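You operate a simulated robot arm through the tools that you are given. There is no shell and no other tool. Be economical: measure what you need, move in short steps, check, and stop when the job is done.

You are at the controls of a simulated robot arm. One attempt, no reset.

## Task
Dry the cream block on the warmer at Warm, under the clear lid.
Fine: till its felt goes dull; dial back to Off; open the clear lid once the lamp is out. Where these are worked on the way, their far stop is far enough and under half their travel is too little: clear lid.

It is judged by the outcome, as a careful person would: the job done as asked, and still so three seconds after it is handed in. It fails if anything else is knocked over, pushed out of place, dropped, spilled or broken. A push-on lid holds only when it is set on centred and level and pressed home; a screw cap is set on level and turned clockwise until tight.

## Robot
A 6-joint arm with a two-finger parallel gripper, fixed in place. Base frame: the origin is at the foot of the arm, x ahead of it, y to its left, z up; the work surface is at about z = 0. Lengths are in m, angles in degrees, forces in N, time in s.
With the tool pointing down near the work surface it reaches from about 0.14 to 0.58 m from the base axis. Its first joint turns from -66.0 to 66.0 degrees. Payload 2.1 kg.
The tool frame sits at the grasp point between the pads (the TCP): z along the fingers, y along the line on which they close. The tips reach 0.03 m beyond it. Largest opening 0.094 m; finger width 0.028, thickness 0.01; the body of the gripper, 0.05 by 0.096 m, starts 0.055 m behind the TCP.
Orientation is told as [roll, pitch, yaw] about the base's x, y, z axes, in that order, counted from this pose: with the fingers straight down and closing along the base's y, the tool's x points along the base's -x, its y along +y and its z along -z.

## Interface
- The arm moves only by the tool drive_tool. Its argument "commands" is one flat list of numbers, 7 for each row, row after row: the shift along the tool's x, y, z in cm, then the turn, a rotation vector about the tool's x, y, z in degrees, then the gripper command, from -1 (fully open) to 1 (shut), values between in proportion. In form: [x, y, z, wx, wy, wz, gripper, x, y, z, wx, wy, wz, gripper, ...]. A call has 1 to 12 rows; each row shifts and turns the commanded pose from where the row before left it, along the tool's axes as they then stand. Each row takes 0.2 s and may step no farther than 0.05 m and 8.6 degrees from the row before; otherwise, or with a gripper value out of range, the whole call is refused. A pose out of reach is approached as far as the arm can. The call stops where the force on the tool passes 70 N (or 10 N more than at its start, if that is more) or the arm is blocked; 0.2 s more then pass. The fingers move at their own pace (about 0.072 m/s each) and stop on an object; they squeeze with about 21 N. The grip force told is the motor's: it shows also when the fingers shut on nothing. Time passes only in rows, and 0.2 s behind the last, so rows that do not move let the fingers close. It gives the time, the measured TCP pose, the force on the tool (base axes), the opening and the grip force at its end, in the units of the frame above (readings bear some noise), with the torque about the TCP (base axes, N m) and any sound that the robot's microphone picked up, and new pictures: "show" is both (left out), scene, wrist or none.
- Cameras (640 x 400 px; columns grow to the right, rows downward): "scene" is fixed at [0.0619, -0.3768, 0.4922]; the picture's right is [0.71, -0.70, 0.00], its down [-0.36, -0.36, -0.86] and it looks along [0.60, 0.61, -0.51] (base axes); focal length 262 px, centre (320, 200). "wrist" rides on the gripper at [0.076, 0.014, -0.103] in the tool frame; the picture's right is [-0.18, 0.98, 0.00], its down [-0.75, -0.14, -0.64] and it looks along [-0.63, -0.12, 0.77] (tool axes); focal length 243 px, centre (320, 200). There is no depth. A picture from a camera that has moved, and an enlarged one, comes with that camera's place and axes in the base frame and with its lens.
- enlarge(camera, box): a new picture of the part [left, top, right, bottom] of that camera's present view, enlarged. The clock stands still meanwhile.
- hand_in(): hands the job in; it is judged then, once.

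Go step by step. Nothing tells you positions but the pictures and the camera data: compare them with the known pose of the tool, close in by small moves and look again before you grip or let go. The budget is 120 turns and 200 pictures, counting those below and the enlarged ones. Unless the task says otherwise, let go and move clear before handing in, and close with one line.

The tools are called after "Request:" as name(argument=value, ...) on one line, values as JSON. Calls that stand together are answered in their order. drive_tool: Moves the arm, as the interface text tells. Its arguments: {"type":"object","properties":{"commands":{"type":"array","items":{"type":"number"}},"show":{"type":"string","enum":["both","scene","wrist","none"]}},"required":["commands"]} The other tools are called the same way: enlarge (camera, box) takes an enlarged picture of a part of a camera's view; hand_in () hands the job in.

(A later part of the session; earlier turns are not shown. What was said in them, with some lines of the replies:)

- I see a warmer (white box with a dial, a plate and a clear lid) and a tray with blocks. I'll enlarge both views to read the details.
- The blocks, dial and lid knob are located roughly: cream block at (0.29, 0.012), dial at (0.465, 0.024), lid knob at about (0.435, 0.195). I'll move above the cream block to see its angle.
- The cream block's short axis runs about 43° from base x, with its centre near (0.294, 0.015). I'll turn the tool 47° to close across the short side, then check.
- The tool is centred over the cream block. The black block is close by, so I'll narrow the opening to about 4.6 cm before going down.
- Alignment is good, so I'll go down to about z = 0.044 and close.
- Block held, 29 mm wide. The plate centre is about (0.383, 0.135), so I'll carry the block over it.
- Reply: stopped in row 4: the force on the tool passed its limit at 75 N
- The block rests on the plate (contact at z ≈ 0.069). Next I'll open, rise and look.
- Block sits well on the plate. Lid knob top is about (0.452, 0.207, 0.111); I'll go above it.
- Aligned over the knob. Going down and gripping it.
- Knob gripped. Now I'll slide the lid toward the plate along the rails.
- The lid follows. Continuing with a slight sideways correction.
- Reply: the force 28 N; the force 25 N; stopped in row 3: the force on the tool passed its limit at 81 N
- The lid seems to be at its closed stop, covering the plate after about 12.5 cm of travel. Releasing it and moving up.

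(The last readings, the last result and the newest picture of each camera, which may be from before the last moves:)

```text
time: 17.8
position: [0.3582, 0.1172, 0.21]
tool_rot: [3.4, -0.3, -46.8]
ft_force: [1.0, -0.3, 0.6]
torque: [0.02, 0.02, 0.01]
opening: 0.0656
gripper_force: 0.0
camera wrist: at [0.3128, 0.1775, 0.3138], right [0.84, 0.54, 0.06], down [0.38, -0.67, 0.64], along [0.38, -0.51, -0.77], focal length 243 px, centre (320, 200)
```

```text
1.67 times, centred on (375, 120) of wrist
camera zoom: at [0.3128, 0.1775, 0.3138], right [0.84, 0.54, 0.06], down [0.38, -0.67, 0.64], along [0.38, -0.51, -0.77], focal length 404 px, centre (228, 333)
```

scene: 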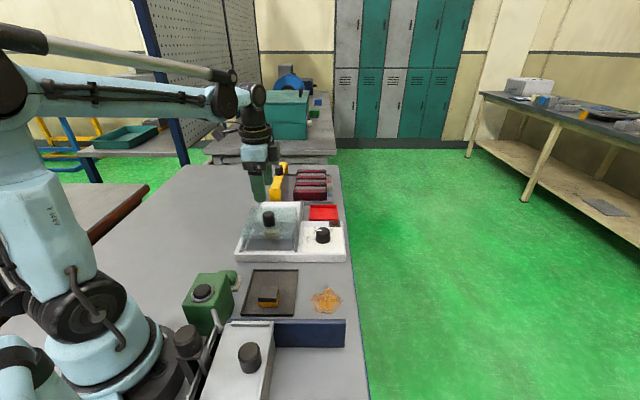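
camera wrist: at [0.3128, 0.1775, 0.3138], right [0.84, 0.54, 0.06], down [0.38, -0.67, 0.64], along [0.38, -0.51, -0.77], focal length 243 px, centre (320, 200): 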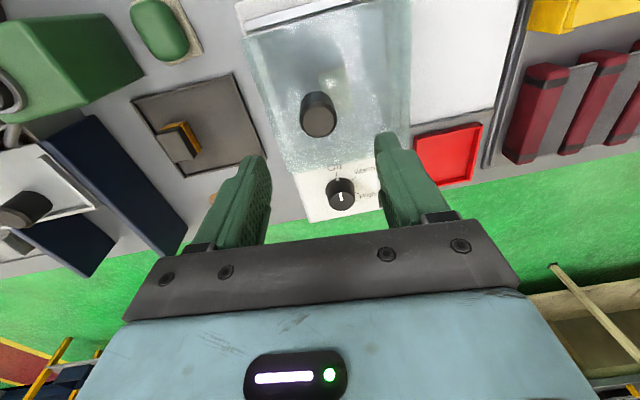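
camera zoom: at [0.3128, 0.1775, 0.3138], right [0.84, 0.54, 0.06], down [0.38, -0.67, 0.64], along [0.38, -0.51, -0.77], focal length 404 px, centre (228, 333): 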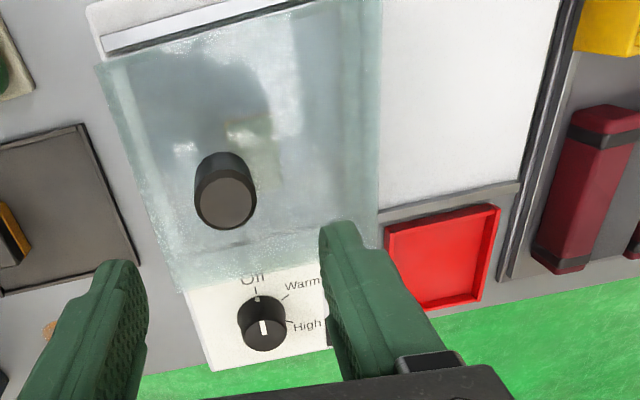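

The lid is fully closed over the block. Next the dial: I'll level the tool and move above it.

Request:
drive_tool(commands=[0, 0, 0, 3.4, 0, 0, -0.4, -2.8, 0.3, 0, 0, 0, 0, -0.4, -2.8, 0.3, 0, 0, 0, 0, -0.4, -2.8, 0.3, 0, 0, 0, 0, -0.4, -2.8, 0.3, 0, 0, 0, 0, -0.4, -2.8, 0.3, 0, 0, 0, 0, -0.4, 0, 0, 3, 0, 0, 0, -0.4, 0, 0, 3, 0, 0, 0, -0.4])

Request:
enlarge(camera="wrist", box=[240, 60, 420, 220])

Request:
enlarge(camera="scene", box=[280, 185, 350, 265])

```text
time: 19.6
position: [0.4662, 0.0208, 0.1511]
tool_rot: [0.0, -0.4, -46.9]
ft_force: [-0.1, 0.6, 0.6]
torque: [-0.01, 0.01, 0.01]
opening: 0.0659
gripper_force: 0.0
camera wrist: at [0.4241, 0.0867, 0.2544], right [0.84, 0.54, 0.0], down [0.41, -0.64, 0.65], along [0.35, -0.54, -0.76], focal length 243 px, centre (320, 200)
```

scene: 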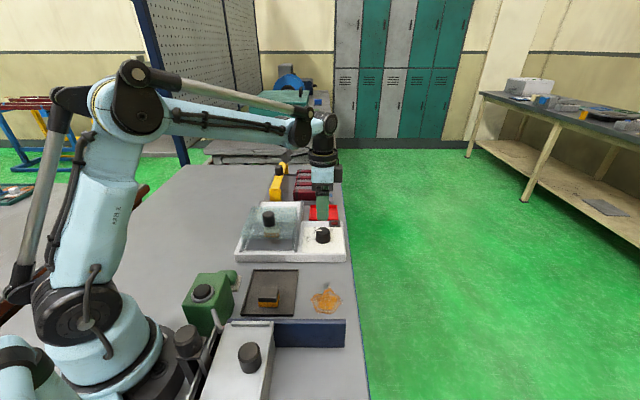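
wrist: 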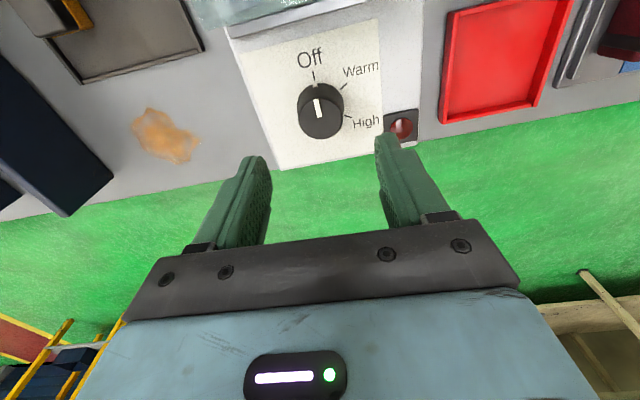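

```text
2.50 times, centred on (330, 140) of wrist
camera zoom: at [0.4241, 0.0867, 0.2544], right [0.84, 0.54, 0.0], down [0.41, -0.64, 0.65], along [0.35, -0.54, -0.76], focal length 606 px, centre (295, 350)
```

zoom: 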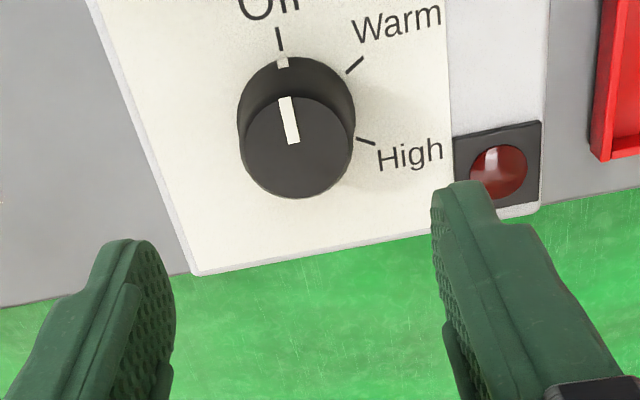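

```text
5.00 times, centred on (315, 225) of scene
camera zoom: at [0.0619, -0.3768, 0.4922], right [0.71, -0.7, 0.0], down [-0.36, -0.36, -0.86], along [0.6, 0.61, -0.51], focal length 1311 px, centre (345, 75)
```

zoom: 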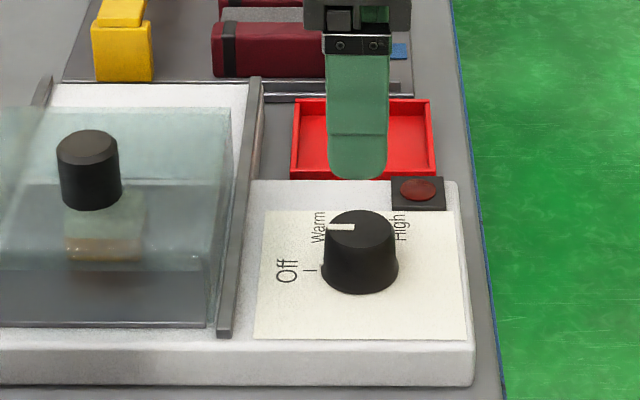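

The dial is centred at (0.4665, 0.021), top at z ≈ 0.055, with Off, Warm and High in 60° steps clockwise. I'll pre-turn the wrist to yaw -17° and go down around the dial.

Request:
drive_tool(commands=[0, 0, 0, 0, 0.4, -7.5, -0.2, 0, 0, 0, 0, 0, -7.5, -0.2, 0, 0, 0, 0, 0, -7.5, -0.2, 0, 0, 0, 0, 0, -7.5, -0.2, 0, 0, 4, 0, 0, 0, -0.2, 0, 0, 3, 0, 0, 0, -0.2, 0, 0, 1.3, 0, 0, 0, -0.2, 0, 0, 0, 0, 0, 0, -0.2])

Request:
enlarge(camera="scene", box=[280, 185, 350, 265])

Request:
enlarge(camera="wrist", box=[230, 60, 430, 240])

```text
time: 21.4
position: [0.465, 0.0215, 0.0698]
tool_rot: [0.0, 0.1, -16.9]
ft_force: [0.4, -0.1, 1.1]
torque: [-0.02, 0.0, -0.05]
opening: 0.0565
gripper_force: 0.0
camera wrist: at [0.3967, 0.0563, 0.1729], right [0.46, 0.89, 0.0], down [0.68, -0.35, 0.64], along [0.57, -0.29, -0.77], focal length 243 px, centre (320, 200)
```

scene: 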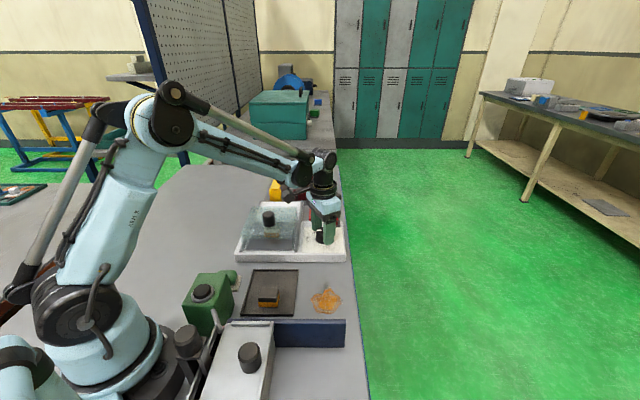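
wrist: 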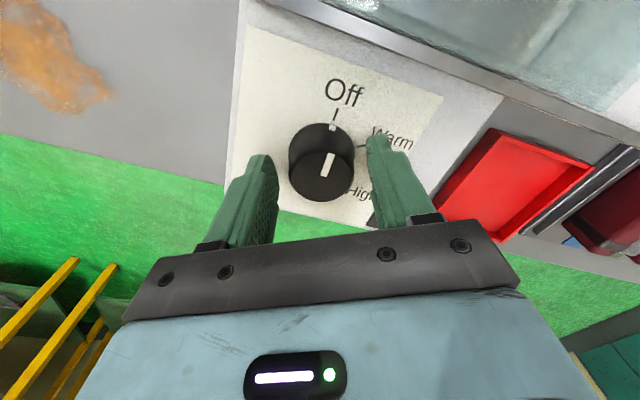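

```text
5.00 times, centred on (315, 225) of scene
camera zoom: at [0.0619, -0.3768, 0.4922], right [0.71, -0.7, 0.0], down [-0.36, -0.36, -0.86], along [0.6, 0.61, -0.51], focal length 1311 px, centre (345, 75)
```

zoom: 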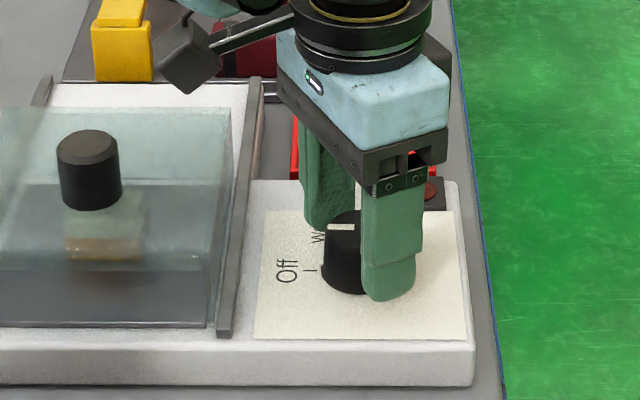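

```text
2.22 times, centred on (330, 150) of wrist
camera zoom: at [0.3967, 0.0563, 0.1729], right [0.46, 0.89, 0.0], down [0.68, -0.35, 0.64], along [0.57, -0.29, -0.77], focal length 539 px, centre (298, 311)
```

zoom: 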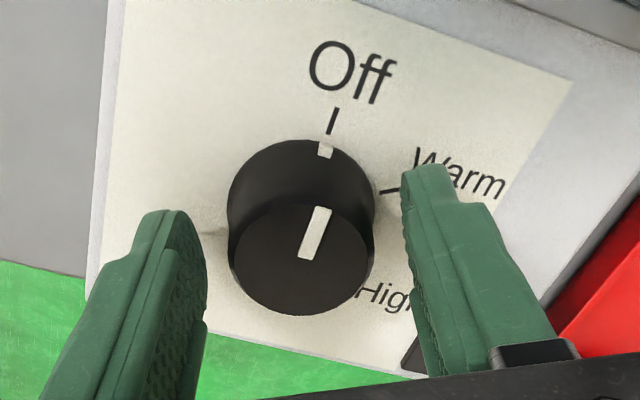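

Request:
drive_tool(commands=[0, 0, 0.4, 0, 0, 0, -0.2, 0, 0, 0, 0, 0, 0, 1, 0, 0, 0, 0, 0, 0, 1, 0, 0, 0, 0, 0, 0, 1], show="none")

Request:
enlarge(camera="scene", box=[240, 200, 310, 260])

Request:
enlarge(camera="wrist", box=[230, 60, 430, 240])

```text
time: 22.4
position: [0.4653, 0.0219, 0.0658]
tool_rot: [0.0, 0.2, -16.6]
ft_force: [3.9, 1.6, 2.1]
torque: [-0.47, 0.61, 0.02]
opening: 0.0392
gripper_force: 45.6
```

```text
6.67 times, centred on (275, 230) of scene
camera zoom: at [0.0619, -0.3768, 0.4922], right [0.71, -0.7, 0.0], down [-0.36, -0.36, -0.86], along [0.6, 0.61, -0.51], focal length 1748 px, centre (620, 0)
```

zoom: 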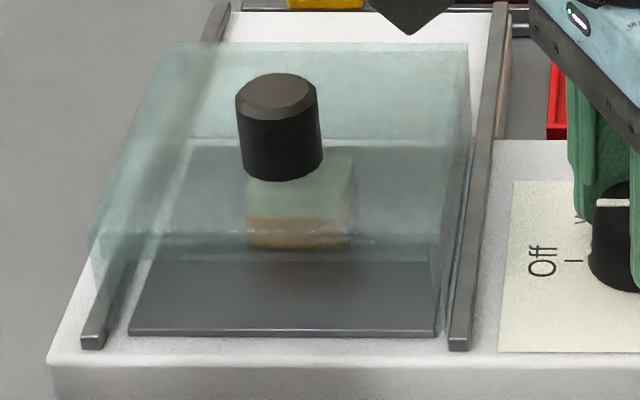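

```text
2.22 times, centred on (330, 150) of wrist
camera zoom: at [0.3969, 0.0569, 0.1688], right [0.46, 0.89, 0.0], down [0.68, -0.35, 0.64], along [0.57, -0.29, -0.77], focal length 539 px, centre (298, 311)
```

zoom: 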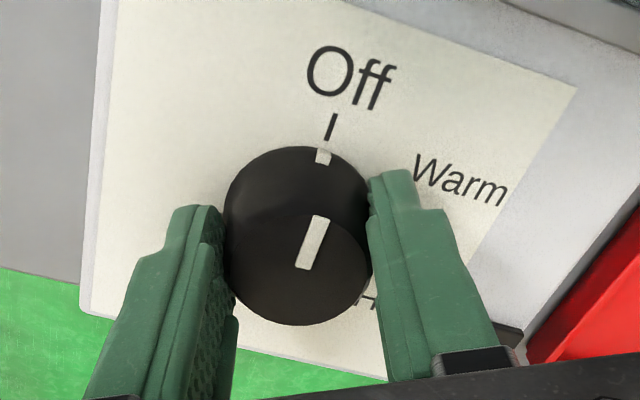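

Dial gripped. Turning it 60° clockwise to Warm.

Request:
drive_tool(commands=[0, 0, 0, 0, 0, 7.5, 1, 0, 0, 0, 0, 0, 7.5, 1, 0, 0, 0, 0, 0, 7.5, 1, 0, 0, 0, 0, 0, 7.5, 1, 0, 0, 0, 0, 0, 7.5, 1, 0, 0, 0, 0, 0, 7.5, 1, 0, 0, 0, 0, 0, 7.5, 1, 0, 0, 0, 0, 0, 7.5, 1], show="none")

Request:
enlarge(camera="wrist", box=[230, 60, 430, 240])

Request:
enlarge(camera="scene", box=[240, 195, 350, 260])

```text
time: 24.2
position: [0.4657, 0.0218, 0.0664]
tool_rot: [0.2, 0.2, -76.9]
ft_force: [17.6, 23.3, 10.3]
torque: [-0.48, 0.08, 0.03]
opening: 0.0396
gripper_force: 44.5
```

```text
2.22 times, centred on (330, 150) of wrist
camera zoom: at [0.4631, 0.0992, 0.169], right [1.0, 0.04, 0.0], down [0.03, -0.77, 0.64], along [0.03, -0.64, -0.77], focal length 539 px, centre (298, 311)
```

zoom: 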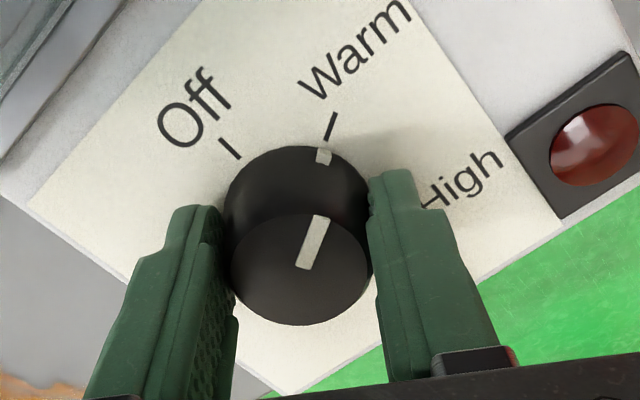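

```text
5.82 times, centred on (295, 228) of scene
camera zoom: at [0.0619, -0.3768, 0.4922], right [0.71, -0.7, 0.0], down [-0.36, -0.36, -0.86], along [0.6, 0.61, -0.51], focal length 1525 px, centre (466, 40)
```

zoom: 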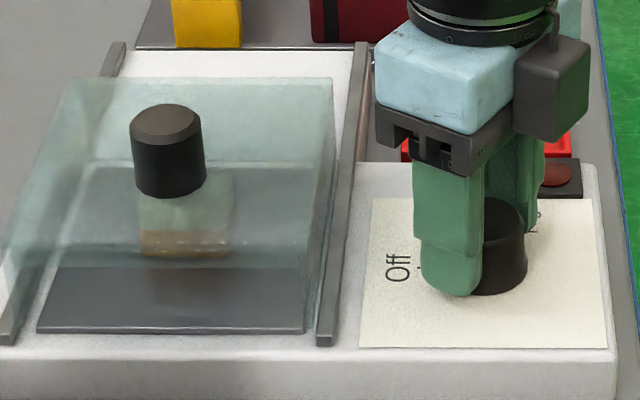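

Dial is at Warm. I'll hold it and wait, watching the felt and the lamp.

Request:
drive_tool(commands=[0, 0, 0, 0, 0, 0, 1, 0, 0, 0, 0, 0, 0, 1, 0, 0, 0, 0, 0, 0, 1, 0, 0, 0, 0, 0, 0, 1, 0, 0, 0, 0, 0, 0, 1, 0, 0, 0, 0, 0, 0, 1], show="none")

Request:
enlarge(camera="wrist", box=[230, 60, 430, 240])

Request:
enlarge(camera="scene", box=[240, 200, 310, 260])

```text
time: 25.6
position: [0.4667, 0.0211, 0.064]
tool_rot: [0.2, 0.2, -76.7]
ft_force: [20.2, 20.1, 12.0]
torque: [0.11, 0.17, 0.04]
opening: 0.0395
gripper_force: 45.3
```

```text
2.22 times, centred on (330, 150) of wrist
camera zoom: at [0.4628, 0.099, 0.169], right [1.0, 0.05, 0.0], down [0.03, -0.77, 0.64], along [0.03, -0.64, -0.77], focal length 539 px, centre (298, 311)
```

zoom: 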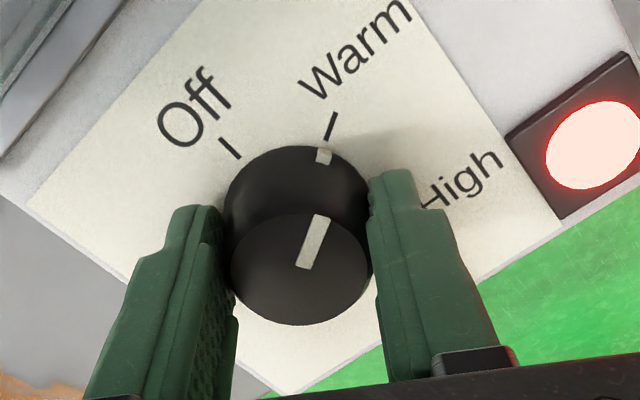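

```text
6.67 times, centred on (275, 230) of scene
camera zoom: at [0.0618, -0.3768, 0.4922], right [0.71, -0.7, 0.0], down [-0.36, -0.36, -0.86], along [0.6, 0.61, -0.51], focal length 1748 px, centre (620, 0)
```

zoom: 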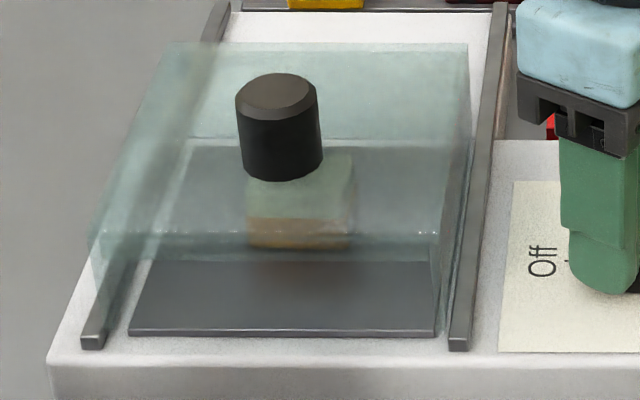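

The lamp is lit. I'll zoom tightly on the felt, with the other block as a colour reference, and keep waiting.

Request:
enlarge(camera="scene", box=[258, 218, 290, 242])

Request:
drive_tool(commands=[0, 0, 0, 0, 0, 0, 1, 0, 0, 0, 0, 0, 0, 1, 0, 0, 0, 0, 0, 0, 1, 0, 0, 0, 0, 0, 0, 1, 0, 0, 0, 0, 0, 0, 1, 0, 0, 0, 0, 0, 0, 1, 0, 0, 0, 0, 0, 0, 1, 0, 0, 0, 0, 0, 0, 1, 0, 0, 0, 0, 0, 0, 1], show="none")

Request:
enlarge(camera="scene", box=[258, 218, 290, 242])

```text
16.00 times, centred on (274, 230) of scene
camera zoom: at [0.0618, -0.3768, 0.4922], right [0.71, -0.7, 0.0], down [-0.36, -0.36, -0.86], along [0.6, 0.61, -0.51], focal length 4194 px, centre (1056, -280)
```

zoom: 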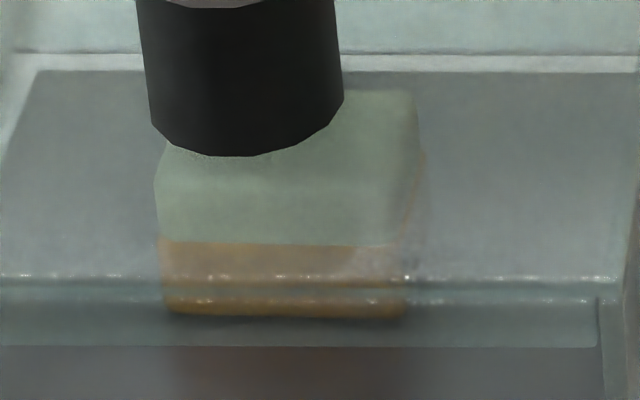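

```text
time: 27.6
position: [0.4656, 0.0215, 0.0657]
tool_rot: [0.2, 0.3, -76.6]
ft_force: [20.6, 19.5, 10.7]
torque: [0.31, 0.15, 0.06]
opening: 0.0399
gripper_force: 45.0
```

```text
16.00 times, centred on (274, 230) of scene
camera zoom: at [0.0618, -0.3768, 0.4922], right [0.71, -0.7, 0.0], down [-0.36, -0.36, -0.86], along [0.6, 0.61, -0.51], focal length 4194 px, centre (1056, -280)
```

zoom: 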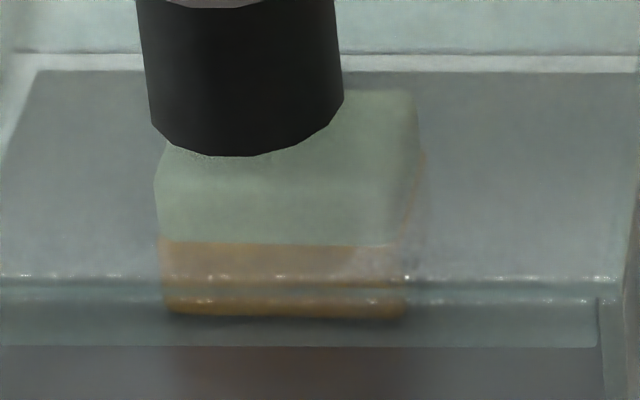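

Little change yet, so I'll keep waiting.

Request:
drive_tool(commands=[0, 0, 0, 0, 0, 0, 1, 0, 0, 0, 0, 0, 0, 1, 0, 0, 0, 0, 0, 0, 1, 0, 0, 0, 0, 0, 0, 1, 0, 0, 0, 0, 0, 0, 1, 0, 0, 0, 0, 0, 0, 1, 0, 0, 0, 0, 0, 0, 1, 0, 0, 0, 0, 0, 0, 1, 0, 0, 0, 0, 0, 0, 1, 0, 0, 0, 0, 0, 0, 1, 0, 0, 0, 0, 0, 0, 1, 0, 0, 0, 0, 0, 0, 1], show="none")

Request:
enlarge(camera="scene", box=[258, 218, 290, 242])

```text
time: 30.2
position: [0.4665, 0.0213, 0.0656]
tool_rot: [0.2, 0.2, -76.7]
ft_force: [19.9, 19.2, 7.0]
torque: [0.41, 0.25, 0.02]
opening: 0.0395
gripper_force: 45.2
```

```text
16.00 times, centred on (274, 230) of scene
camera zoom: at [0.0619, -0.3768, 0.4922], right [0.71, -0.7, 0.0], down [-0.36, -0.36, -0.86], along [0.6, 0.61, -0.51], focal length 4194 px, centre (1056, -280)
```

zoom: 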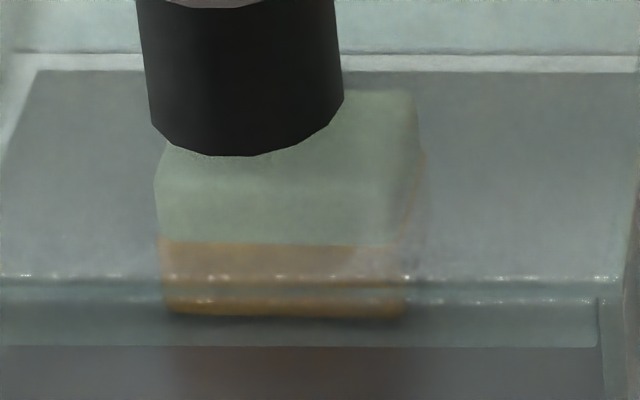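

Request:
drive_tool(commands=[0, 0, 0, 0, 0, 0, 1, 0, 0, 0, 0, 0, 0, 1, 0, 0, 0, 0, 0, 0, 1, 0, 0, 0, 0, 0, 0, 1, 0, 0, 0, 0, 0, 0, 1, 0, 0, 0, 0, 0, 0, 1, 0, 0, 0, 0, 0, 0, 1, 0, 0, 0, 0, 0, 0, 1, 0, 0, 0, 0, 0, 0, 1, 0, 0, 0, 0, 0, 0, 1, 0, 0, 0, 0, 0, 0, 1, 0, 0, 0, 0, 0, 0, 1], show="none")

Request:
enlarge(camera="scene", box=[258, 218, 290, 242])

```text
time: 32.8
position: [0.4666, 0.0236, 0.0651]
tool_rot: [0.2, 0.2, -76.6]
ft_force: [20.6, 18.4, 3.2]
torque: [0.5, 0.26, -0.01]
opening: 0.0395
gripper_force: 45.2
```

```text
16.00 times, centred on (274, 230) of scene
camera zoom: at [0.0619, -0.3768, 0.4922], right [0.71, -0.7, 0.0], down [-0.36, -0.36, -0.86], along [0.6, 0.61, -0.51], focal length 4194 px, centre (1056, -280)
```

zoom: 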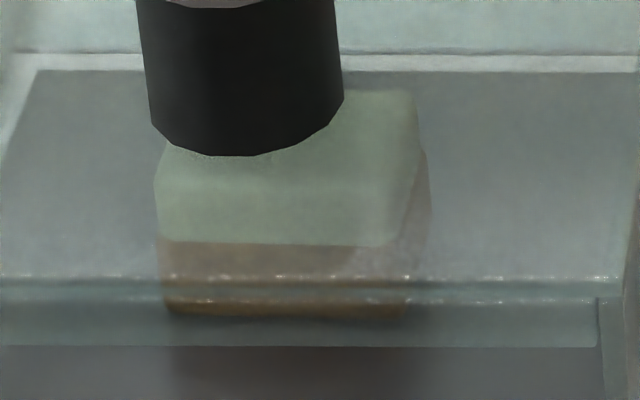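

The felt has clearly changed from bright orange to brown. One short check to see whether it has settled.

Request:
drive_tool(commands=[0, 0, 0, 0, 0, 0, 1, 0, 0, 0, 0, 0, 0, 1], show="none")

Request:
enlarge(camera="scene", box=[258, 218, 290, 242])

```text
time: 33.4
position: [0.4652, 0.0227, 0.0657]
tool_rot: [0.2, 0.2, -76.7]
ft_force: [21.0, 18.7, 3.5]
torque: [0.46, 0.28, 0.02]
opening: 0.0394
gripper_force: 45.3
```

```text
16.00 times, centred on (274, 230) of scene
camera zoom: at [0.0619, -0.3768, 0.4922], right [0.71, -0.7, 0.0], down [-0.36, -0.36, -0.86], along [0.6, 0.61, -0.51], focal length 4194 px, centre (1056, -280)
```

zoom: 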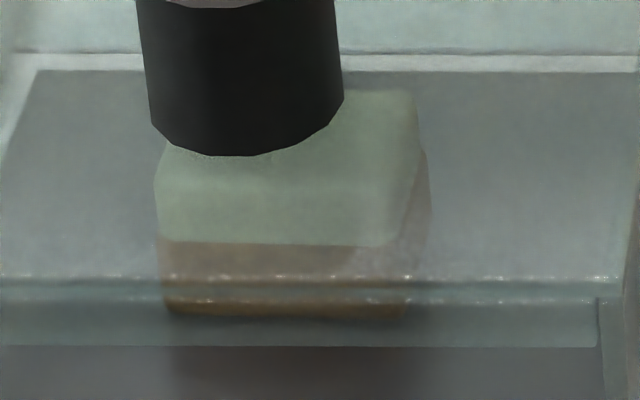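

The felt is dull and no longer changing. Turning the dial back 60° to Off.

Request:
drive_tool(commands=[0, 0, 0, 0, 0, -7.5, 1, 0, 0, 0, 0, 0, -7.5, 1, 0, 0, 0, 0, 0, -7.5, 1, 0, 0, 0, 0, 0, -7.5, 1, 0, 0, 0, 0, 0, -7.5, 1, 0, 0, 0, 0, 0, -7.5, 1, 0, 0, 0, 0, 0, -7.5, 1, 0, 0, 0, 0, 0, -7.5, 1], show="none")

Request:
enlarge(camera="wrist", box=[230, 60, 430, 240])

Request:
enlarge(camera="scene", box=[240, 195, 350, 260])

```text
time: 35.2
position: [0.4652, 0.0213, 0.0663]
tool_rot: [-0.1, 0.0, -16.6]
ft_force: [11.5, 9.4, 9.1]
torque: [0.1, -0.23, -0.02]
opening: 0.0394
gripper_force: 45.5
```

```text
2.22 times, centred on (330, 150) of wrist
camera zoom: at [0.3971, 0.0567, 0.1685], right [0.46, 0.89, 0.0], down [0.68, -0.35, 0.64], along [0.57, -0.29, -0.77], focal length 539 px, centre (298, 311)
```

zoom: 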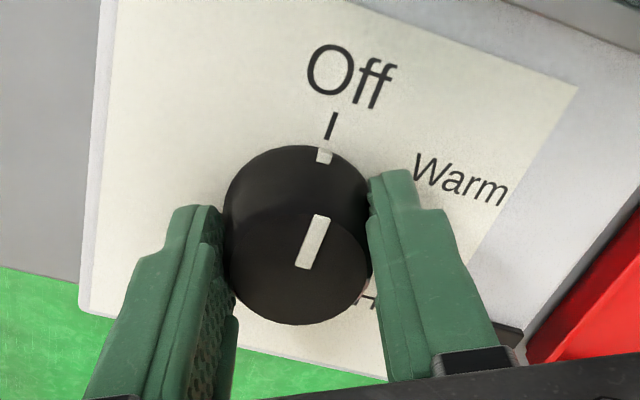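

```text
5.82 times, centred on (295, 228) of scene
camera zoom: at [0.0618, -0.3768, 0.4922], right [0.71, -0.7, 0.0], down [-0.36, -0.36, -0.86], along [0.6, 0.61, -0.51], focal length 1525 px, centre (466, 40)
```

zoom: 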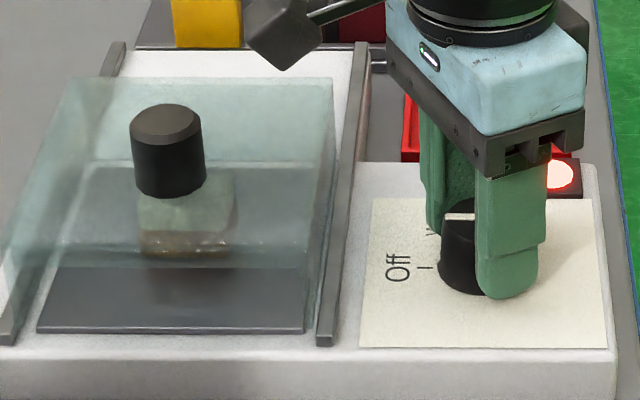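

Dial is back at Off but the lamp is still lit. I'll release the dial, rise, and move over the lid knob while it cools.

Request:
drive_tool(commands=[0, 0, 0, 0, 0, 0, -0.2, 0, 0, 0, 0, 0, 0, -0.2, 0, 0, -4, 0, 0, 0, -0.3, 0, 0, -4, 0, 0, 0, -0.4, 0, 0, -4, 0, 0, 7.5, -0.4, 0, 0, -2, 0, 0, 7.5, -0.4, 0, 0, 0, 0, 0, 7.5, -0.4, 0, 0, 0, 0, 0, 7.5, -0.4, 3.5, -0.24, 0, 0, 0, 0, -0.4, 3.5, -0.25, 0, 0, 0, 0, -0.4, 3.5, -0.25, 0, 0, 0, 0, -0.4, 3.4, -0.24, 0, 0, 0, 0, -0.4])

Request:
enlarge(camera="scene", box=[240, 175, 350, 265])

```text
time: 37.8
position: [0.3612, 0.1174, 0.2055]
tool_rot: [0.0, 0.1, -46.8]
ft_force: [0.3, 0.3, 0.3]
torque: [0.01, -0.01, 0.02]
opening: 0.0659
gripper_force: 0.0
camera wrist: at [0.3208, 0.1825, 0.3077], right [0.84, 0.54, 0.0], down [0.41, -0.65, 0.64], along [0.34, -0.54, -0.77], focal length 243 px, centre (320, 200)
```

scene: 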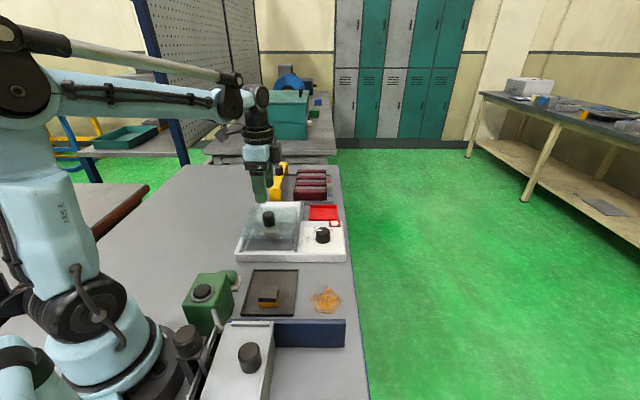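
wrist: 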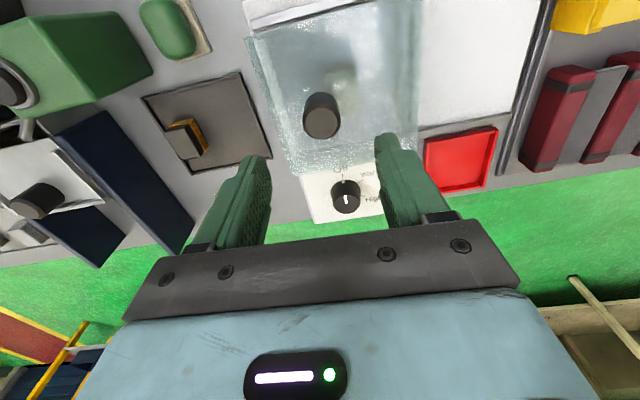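

```text
4.44 times, centred on (295, 220) of scene
camera zoom: at [0.0619, -0.3768, 0.4922], right [0.71, -0.7, 0.0], down [-0.36, -0.36, -0.86], along [0.6, 0.61, -0.51], focal length 1165 px, centre (431, 111)
```

zoom: 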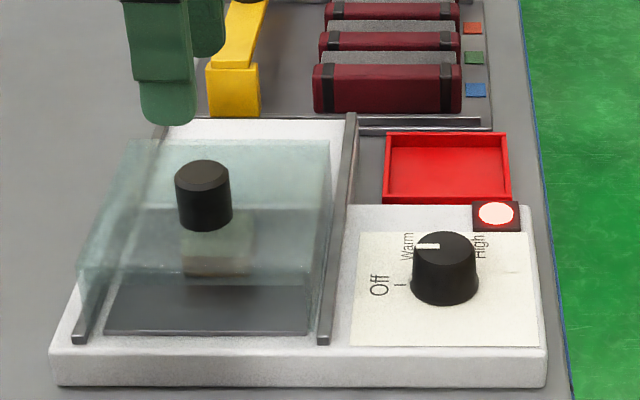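

Still lit. The knob is aligned under the tool, so I'll go down and grip it without moving it while waiting.

Request:
drive_tool(commands=[0, 0, 3, 0, 0, 0, -0.4, 0, 0, 3, 0, 0, 0, -0.4, 0, 0, 1.7, 0, 0, 0, -0.4, 0, 0, 0.7, 0, 0, 0, -0.4, 0, 0, 0, 0, 0, 0, -0.4])

Request:
enlarge(camera="scene", box=[240, 175, 350, 265])

```text
time: 39.0
position: [0.364, 0.1149, 0.1212]
tool_rot: [0.1, 0.1, -46.8]
ft_force: [-0.2, 0.9, -0.5]
torque: [-0.01, 0.04, -0.03]
opening: 0.0658
gripper_force: 0.1
camera wrist: at [0.3221, 0.1811, 0.2239], right [0.84, 0.54, 0.0], down [0.41, -0.65, 0.64], along [0.35, -0.54, -0.77], focal length 243 px, centre (320, 200)
```

scene: 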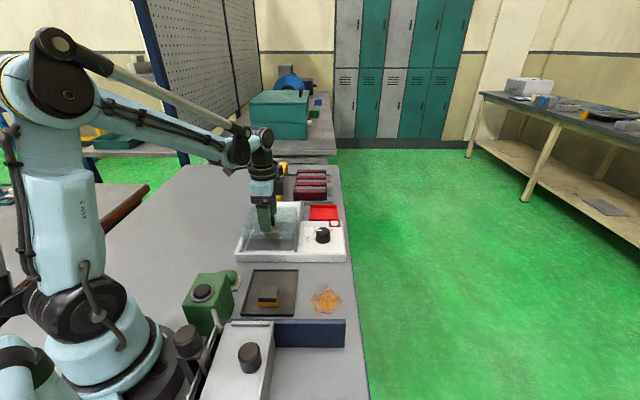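
wrist: 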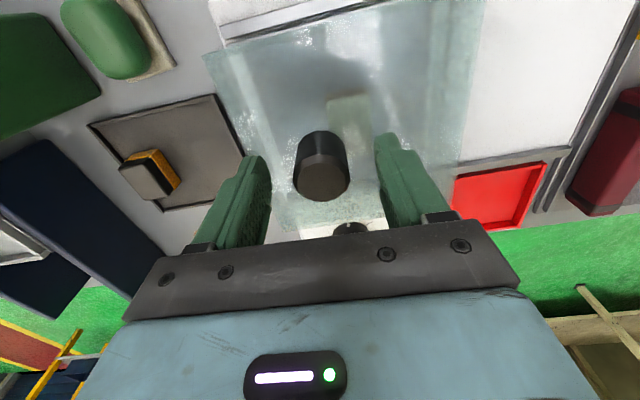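

```text
4.44 times, centred on (295, 220) of scene
camera zoom: at [0.0619, -0.3768, 0.4922], right [0.71, -0.7, 0.0], down [-0.36, -0.36, -0.86], along [0.6, 0.61, -0.51], focal length 1165 px, centre (431, 111)
```

zoom: 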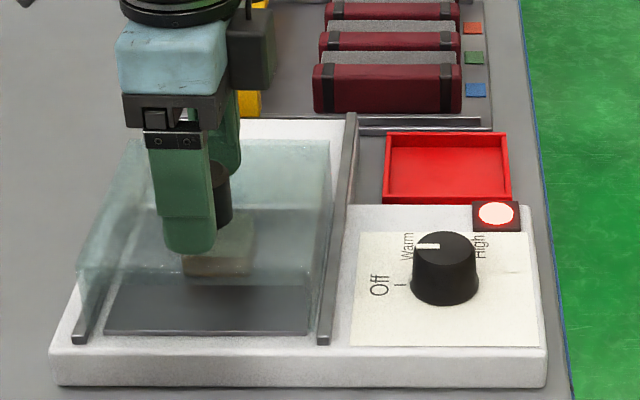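

Positioned around the knob with the lamp still lit, so I'll wait with the fingers open.

Request:
drive_tool(commands=[0, 0, 0, 0, 0, 0, -0.4, 0, 0, 0, 0, 0, 0, -0.4, 0, 0, 0, 0, 0, 0, -0.4, 0, 0, 0, 0, 0, 0, -0.4, 0, 0, 0, 0, 0, 0, -0.4, 0, 0, 0, 0, 0, 0, -0.4, 0, 0, 0, 0, 0, 0, -0.4, 0, 0, 0, 0, 0, 0, -0.4, 0, 0, 0, 0, 0, 0, -0.4, 0, 0, 0, 0, 0, 0, -0.4, 0, 0, 0, 0, 0, 0, -0.4, 0, 0, 0, 0, 0, 0, -0.4], show="none")

Request:
drive_tool(commands=[0, 0, 0, 0, 0, 0, -0.4, 0, 0, 0, 0, 0, 0, -0.4, 0, 0, 0, 0, 0, 0, -0.4, 0, 0, 0, 0, 0, 0, -0.4, 0, 0, 0, 0, 0, 0, -0.4, 0, 0, 0, 0, 0, 0, -0.4, 0, 0, 0, 0, 0, 0, -0.4, 0, 0, 0, 0, 0, 0, -0.4, 0, 0, 0, 0, 0, 0, -0.4, 0, 0, 0, 0, 0, 0, -0.4, 0, 0, 0, 0, 0, 0, -0.4, 0, 0, 0, 0, 0, 0, -0.4], show="none")

Request:
enlarge(camera="scene", box=[240, 175, 350, 265])

```text
time: 41.6
position: [0.3634, 0.1159, 0.1205]
tool_rot: [0.1, 0.1, -46.7]
ft_force: [0.0, -1.0, 0.3]
torque: [0.0, -0.01, 0.0]
opening: 0.066
gripper_force: 0.1
```

```text
time: 44.2
position: [0.3638, 0.1162, 0.1213]
tool_rot: [0.0, 0.1, -46.7]
ft_force: [0.4, -0.9, -0.2]
torque: [-0.03, 0.04, -0.01]
opening: 0.066
gripper_force: 0.1
```

```text
4.44 times, centred on (295, 220) of scene
camera zoom: at [0.0619, -0.3768, 0.4922], right [0.71, -0.7, 0.0], down [-0.36, -0.36, -0.86], along [0.6, 0.61, -0.51], focal length 1165 px, centre (431, 111)
```

zoom: 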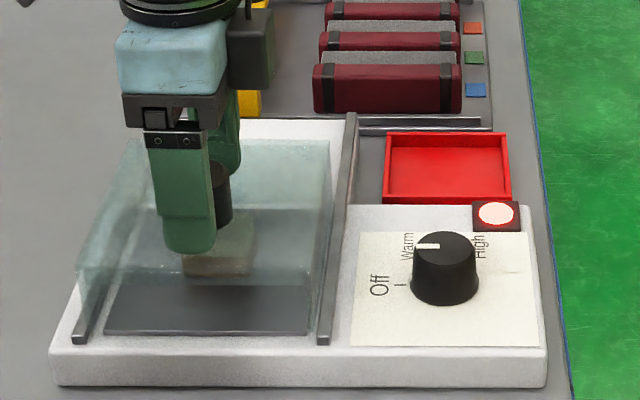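

Request:
drive_tool(commands=[0, 0, 0, 0, 0, 0, -0.4, 0, 0, 0, 0, 0, 0, -0.4, 0, 0, 0, 0, 0, 0, -0.4, 0, 0, 0, 0, 0, 0, -0.4, 0, 0, 0, 0, 0, 0, -0.4, 0, 0, 0, 0, 0, 0, -0.4, 0, 0, 0, 0, 0, 0, -0.4, 0, 0, 0, 0, 0, 0, -0.4, 0, 0, 0, 0, 0, 0, -0.4, 0, 0, 0, 0, 0, 0, -0.4, 0, 0, 0, 0, 0, 0, -0.4, 0, 0, 0, 0, 0, 0, -0.4], show="none")

Request:
drive_tool(commands=[0, 0, 0, 0, 0, 0, -0.4, 0, 0, 0, 0, 0, 0, -0.4, 0, 0, 0, 0, 0, 0, -0.4, 0, 0, 0, 0, 0, 0, -0.4, 0, 0, 0, 0, 0, 0, -0.4, 0, 0, 0, 0, 0, 0, -0.4, 0, 0, 0, 0, 0, 0, -0.4, 0, 0, 0, 0, 0, 0, -0.4, 0, 0, 0, 0, 0, 0, -0.4, 0, 0, 0, 0, 0, 0, -0.4, 0, 0, 0, 0, 0, 0, -0.4, 0, 0, 0, 0, 0, 0, -0.4], show="none")

Request:
enlarge(camera="scene", box=[240, 175, 350, 265])

```text
time: 46.8
position: [0.3634, 0.1167, 0.1216]
tool_rot: [0.0, 0.1, -46.8]
ft_force: [1.5, -0.2, 0.3]
torque: [-0.02, 0.0, -0.01]
opening: 0.0659
gripper_force: 0.1
```

```text
time: 49.4
position: [0.3638, 0.116, 0.1199]
tool_rot: [0.1, 0.2, -46.8]
ft_force: [0.3, 0.0, -1.0]
torque: [0.01, 0.02, -0.03]
opening: 0.0659
gripper_force: 0.0
```

```text
4.44 times, centred on (295, 220) of scene
camera zoom: at [0.0619, -0.3768, 0.4922], right [0.71, -0.7, 0.0], down [-0.36, -0.36, -0.86], along [0.6, 0.61, -0.51], focal length 1165 px, centre (431, 111)
```

zoom: 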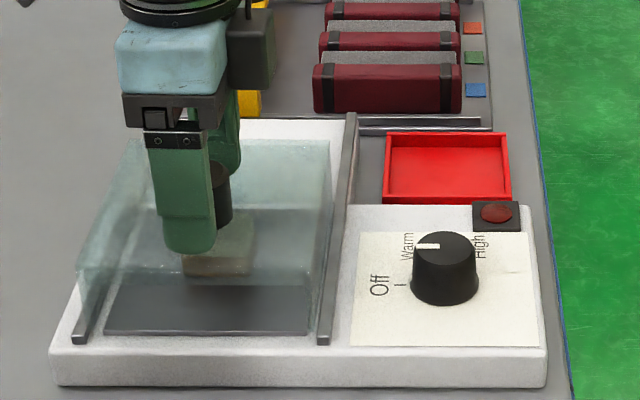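

The lamp is out. I'll grip the knob and slide the lid open.

Request:
drive_tool(commands=[0, 0, 0, 0, 0, 0, 1, 0, 0, 0, 0, 0, 0, 1, 0, 0, 0, 0, 0, 0, 1, 0.04, 1, 0, 0, 0, 0, 1, 0.04, 1, 0, 0, 0, 0, 1, 0.04, 1, 0, 0, 0, 0, 1, 0.04, 1, 0, 0, 0, 0, 1, 0.04, 1, 0, 0, 0, 0, 1, 0.04, 1, 0, 0, 0, 0, 1], show="scene")

```text
time: 51.4
position: [0.4044, 0.1575, 0.1221]
tool_rot: [-0.1, -0.1, -46.8]
ft_force: [1.8, -2.7, -29.6]
torque: [0.44, -0.38, -0.02]
opening: 0.0317
gripper_force: 45.2
```

scene: 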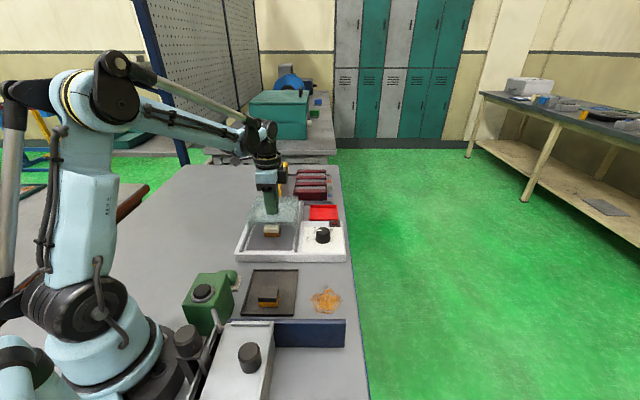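

Request:
drive_tool(commands=[0.04, 1, 0.1, 0, 0, 0, 1, 0.04, 1, 0.05, 0, 0, 0, 1, 0.04, 1, 0, 0, 0, 0, 1, 0.04, 1, 0, 0, 0, 0, 1, 0.04, 1, 0, 0, 0, 0, 1, 0.03, 0.8, 0, 0, 0, 0, 1, 0.02, 0.5, 0, 0, 0, 0, 1])

Request:
enlarge(camera="scene", box=[220, 150, 360, 265])

```text
time: 53.0
position: [0.4501, 0.2039, 0.1204]
tool_rot: [0.0, 0.1, -46.8]
ft_force: [9.3, -7.4, 3.4]
torque: [0.5, 0.98, 0.04]
opening: 0.0315
gripper_force: 45.0
camera wrist: at [0.4091, 0.2683, 0.2241], right [0.84, 0.54, 0.0], down [0.41, -0.65, 0.64], along [0.34, -0.54, -0.77], focal length 243 px, centre (320, 200)
```

scene: 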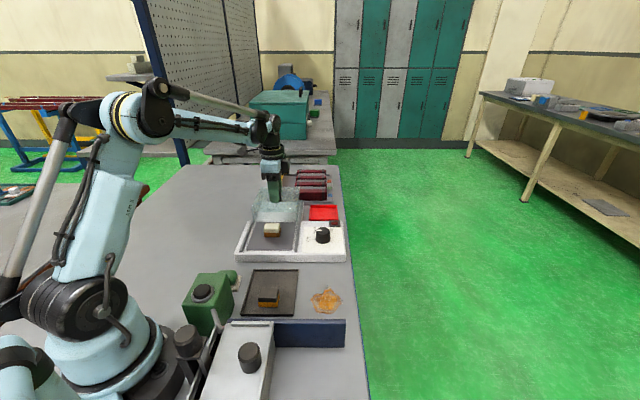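
wrist: 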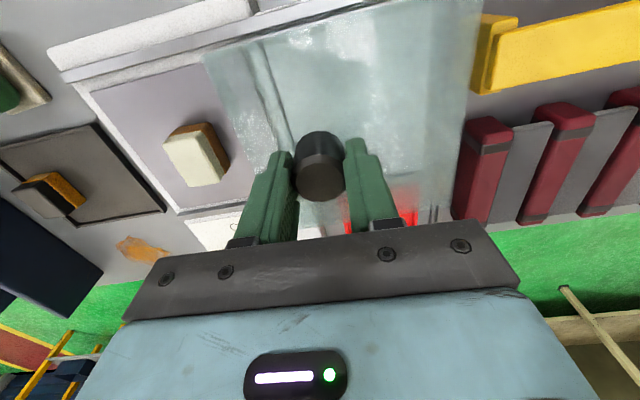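

```text
3.48 times, centred on (290, 208) of scene
camera zoom: at [0.0619, -0.3769, 0.4922], right [0.71, -0.7, 0.0], down [-0.36, -0.36, -0.86], along [0.6, 0.61, -0.51], focal length 912 px, centre (424, 174)
```

zoom: 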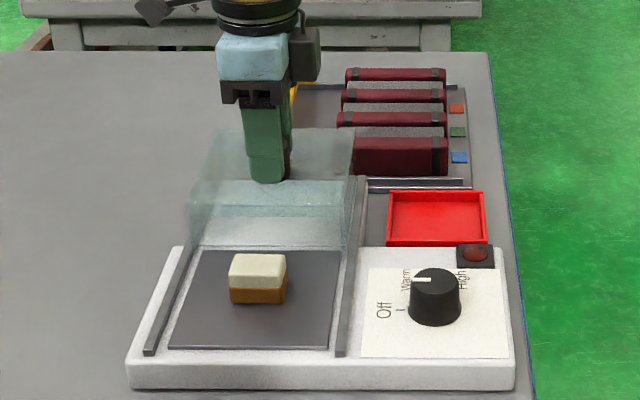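

The lid is back at its open position and the felt is dull brown-orange. Releasing and moving clear.

Request:
drive_tool(commands=[0, 0, 0, 0, 0, 0, -0.4, 0, 0, 0, 0, 0, 0, -0.4, 0, 0, -3, 0, 0, 0, -0.4, 0, 0, -4, 0, 0, 0, -0.4, 0, 0, -5, 0, 0, 0, -0.4, 0, 0, -3, 0, 0, 0, -0.4])

Request:
enlarge(camera="scene", box=[220, 150, 360, 265])

Request:
enlarge(camera="scene", box=[230, 215, 300, 315])

```text
time: 54.4
position: [0.4521, 0.203, 0.2714]
tool_rot: [0.0, 0.2, -46.9]
ft_force: [0.2, 0.4, -0.3]
torque: [-0.01, 0.03, 0.0]
opening: 0.0659
gripper_force: 0.1
camera wrist: at [0.4106, 0.2677, 0.3741], right [0.84, 0.54, 0.0], down [0.41, -0.65, 0.64], along [0.35, -0.54, -0.77], focal length 243 px, centre (320, 200)
```

scene: 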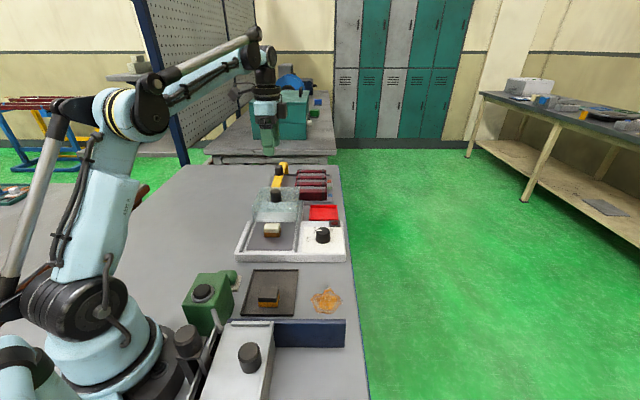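
wrist: 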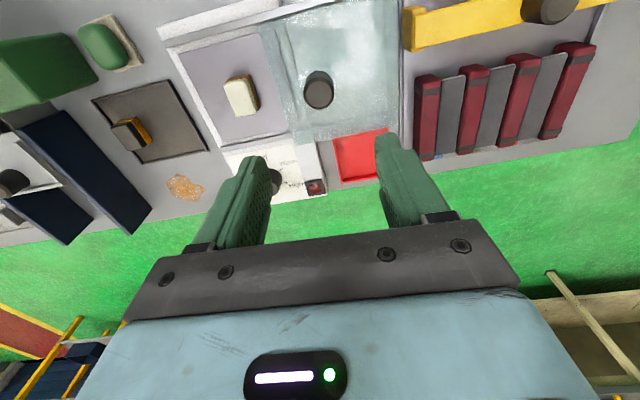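

```text
3.48 times, centred on (290, 208) of scene
camera zoom: at [0.0619, -0.3768, 0.4922], right [0.71, -0.7, 0.0], down [-0.36, -0.36, -0.86], along [0.6, 0.61, -0.51], focal length 912 px, centre (424, 174)
```

zoom: 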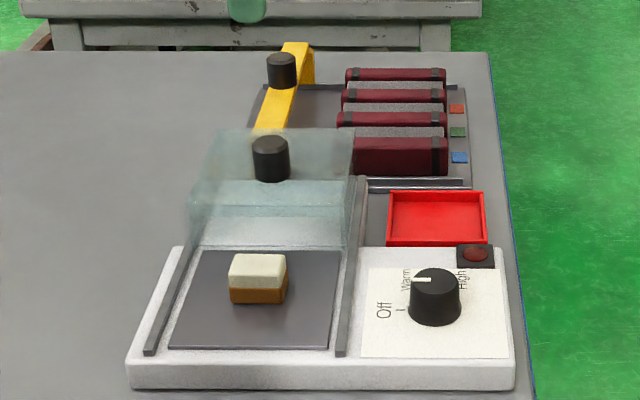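

```text
4.00 times, centred on (265, 265) of scene
camera zoom: at [0.0619, -0.3768, 0.4922], right [0.71, -0.7, 0.0], down [-0.36, -0.36, -0.86], along [0.6, 0.61, -0.51], focal length 1048 px, centre (540, -60)
```

zoom: 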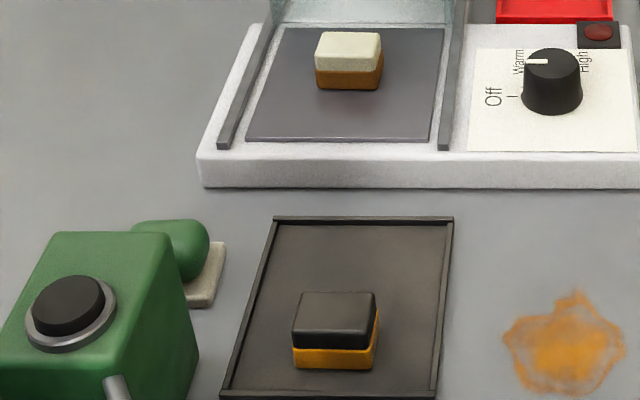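

The felt is dull next to the black block's still-bright felt. The dial is at Off, the lamp is out, the lid is open and nothing else has moved, so I'm handing in.

Request:
hand_in()

```text
The job is handed in.
```

The cream block was dried at Warm under the clear lid until its felt went dull. The dial is back at Off, and I opened the lid once the lamp was out.
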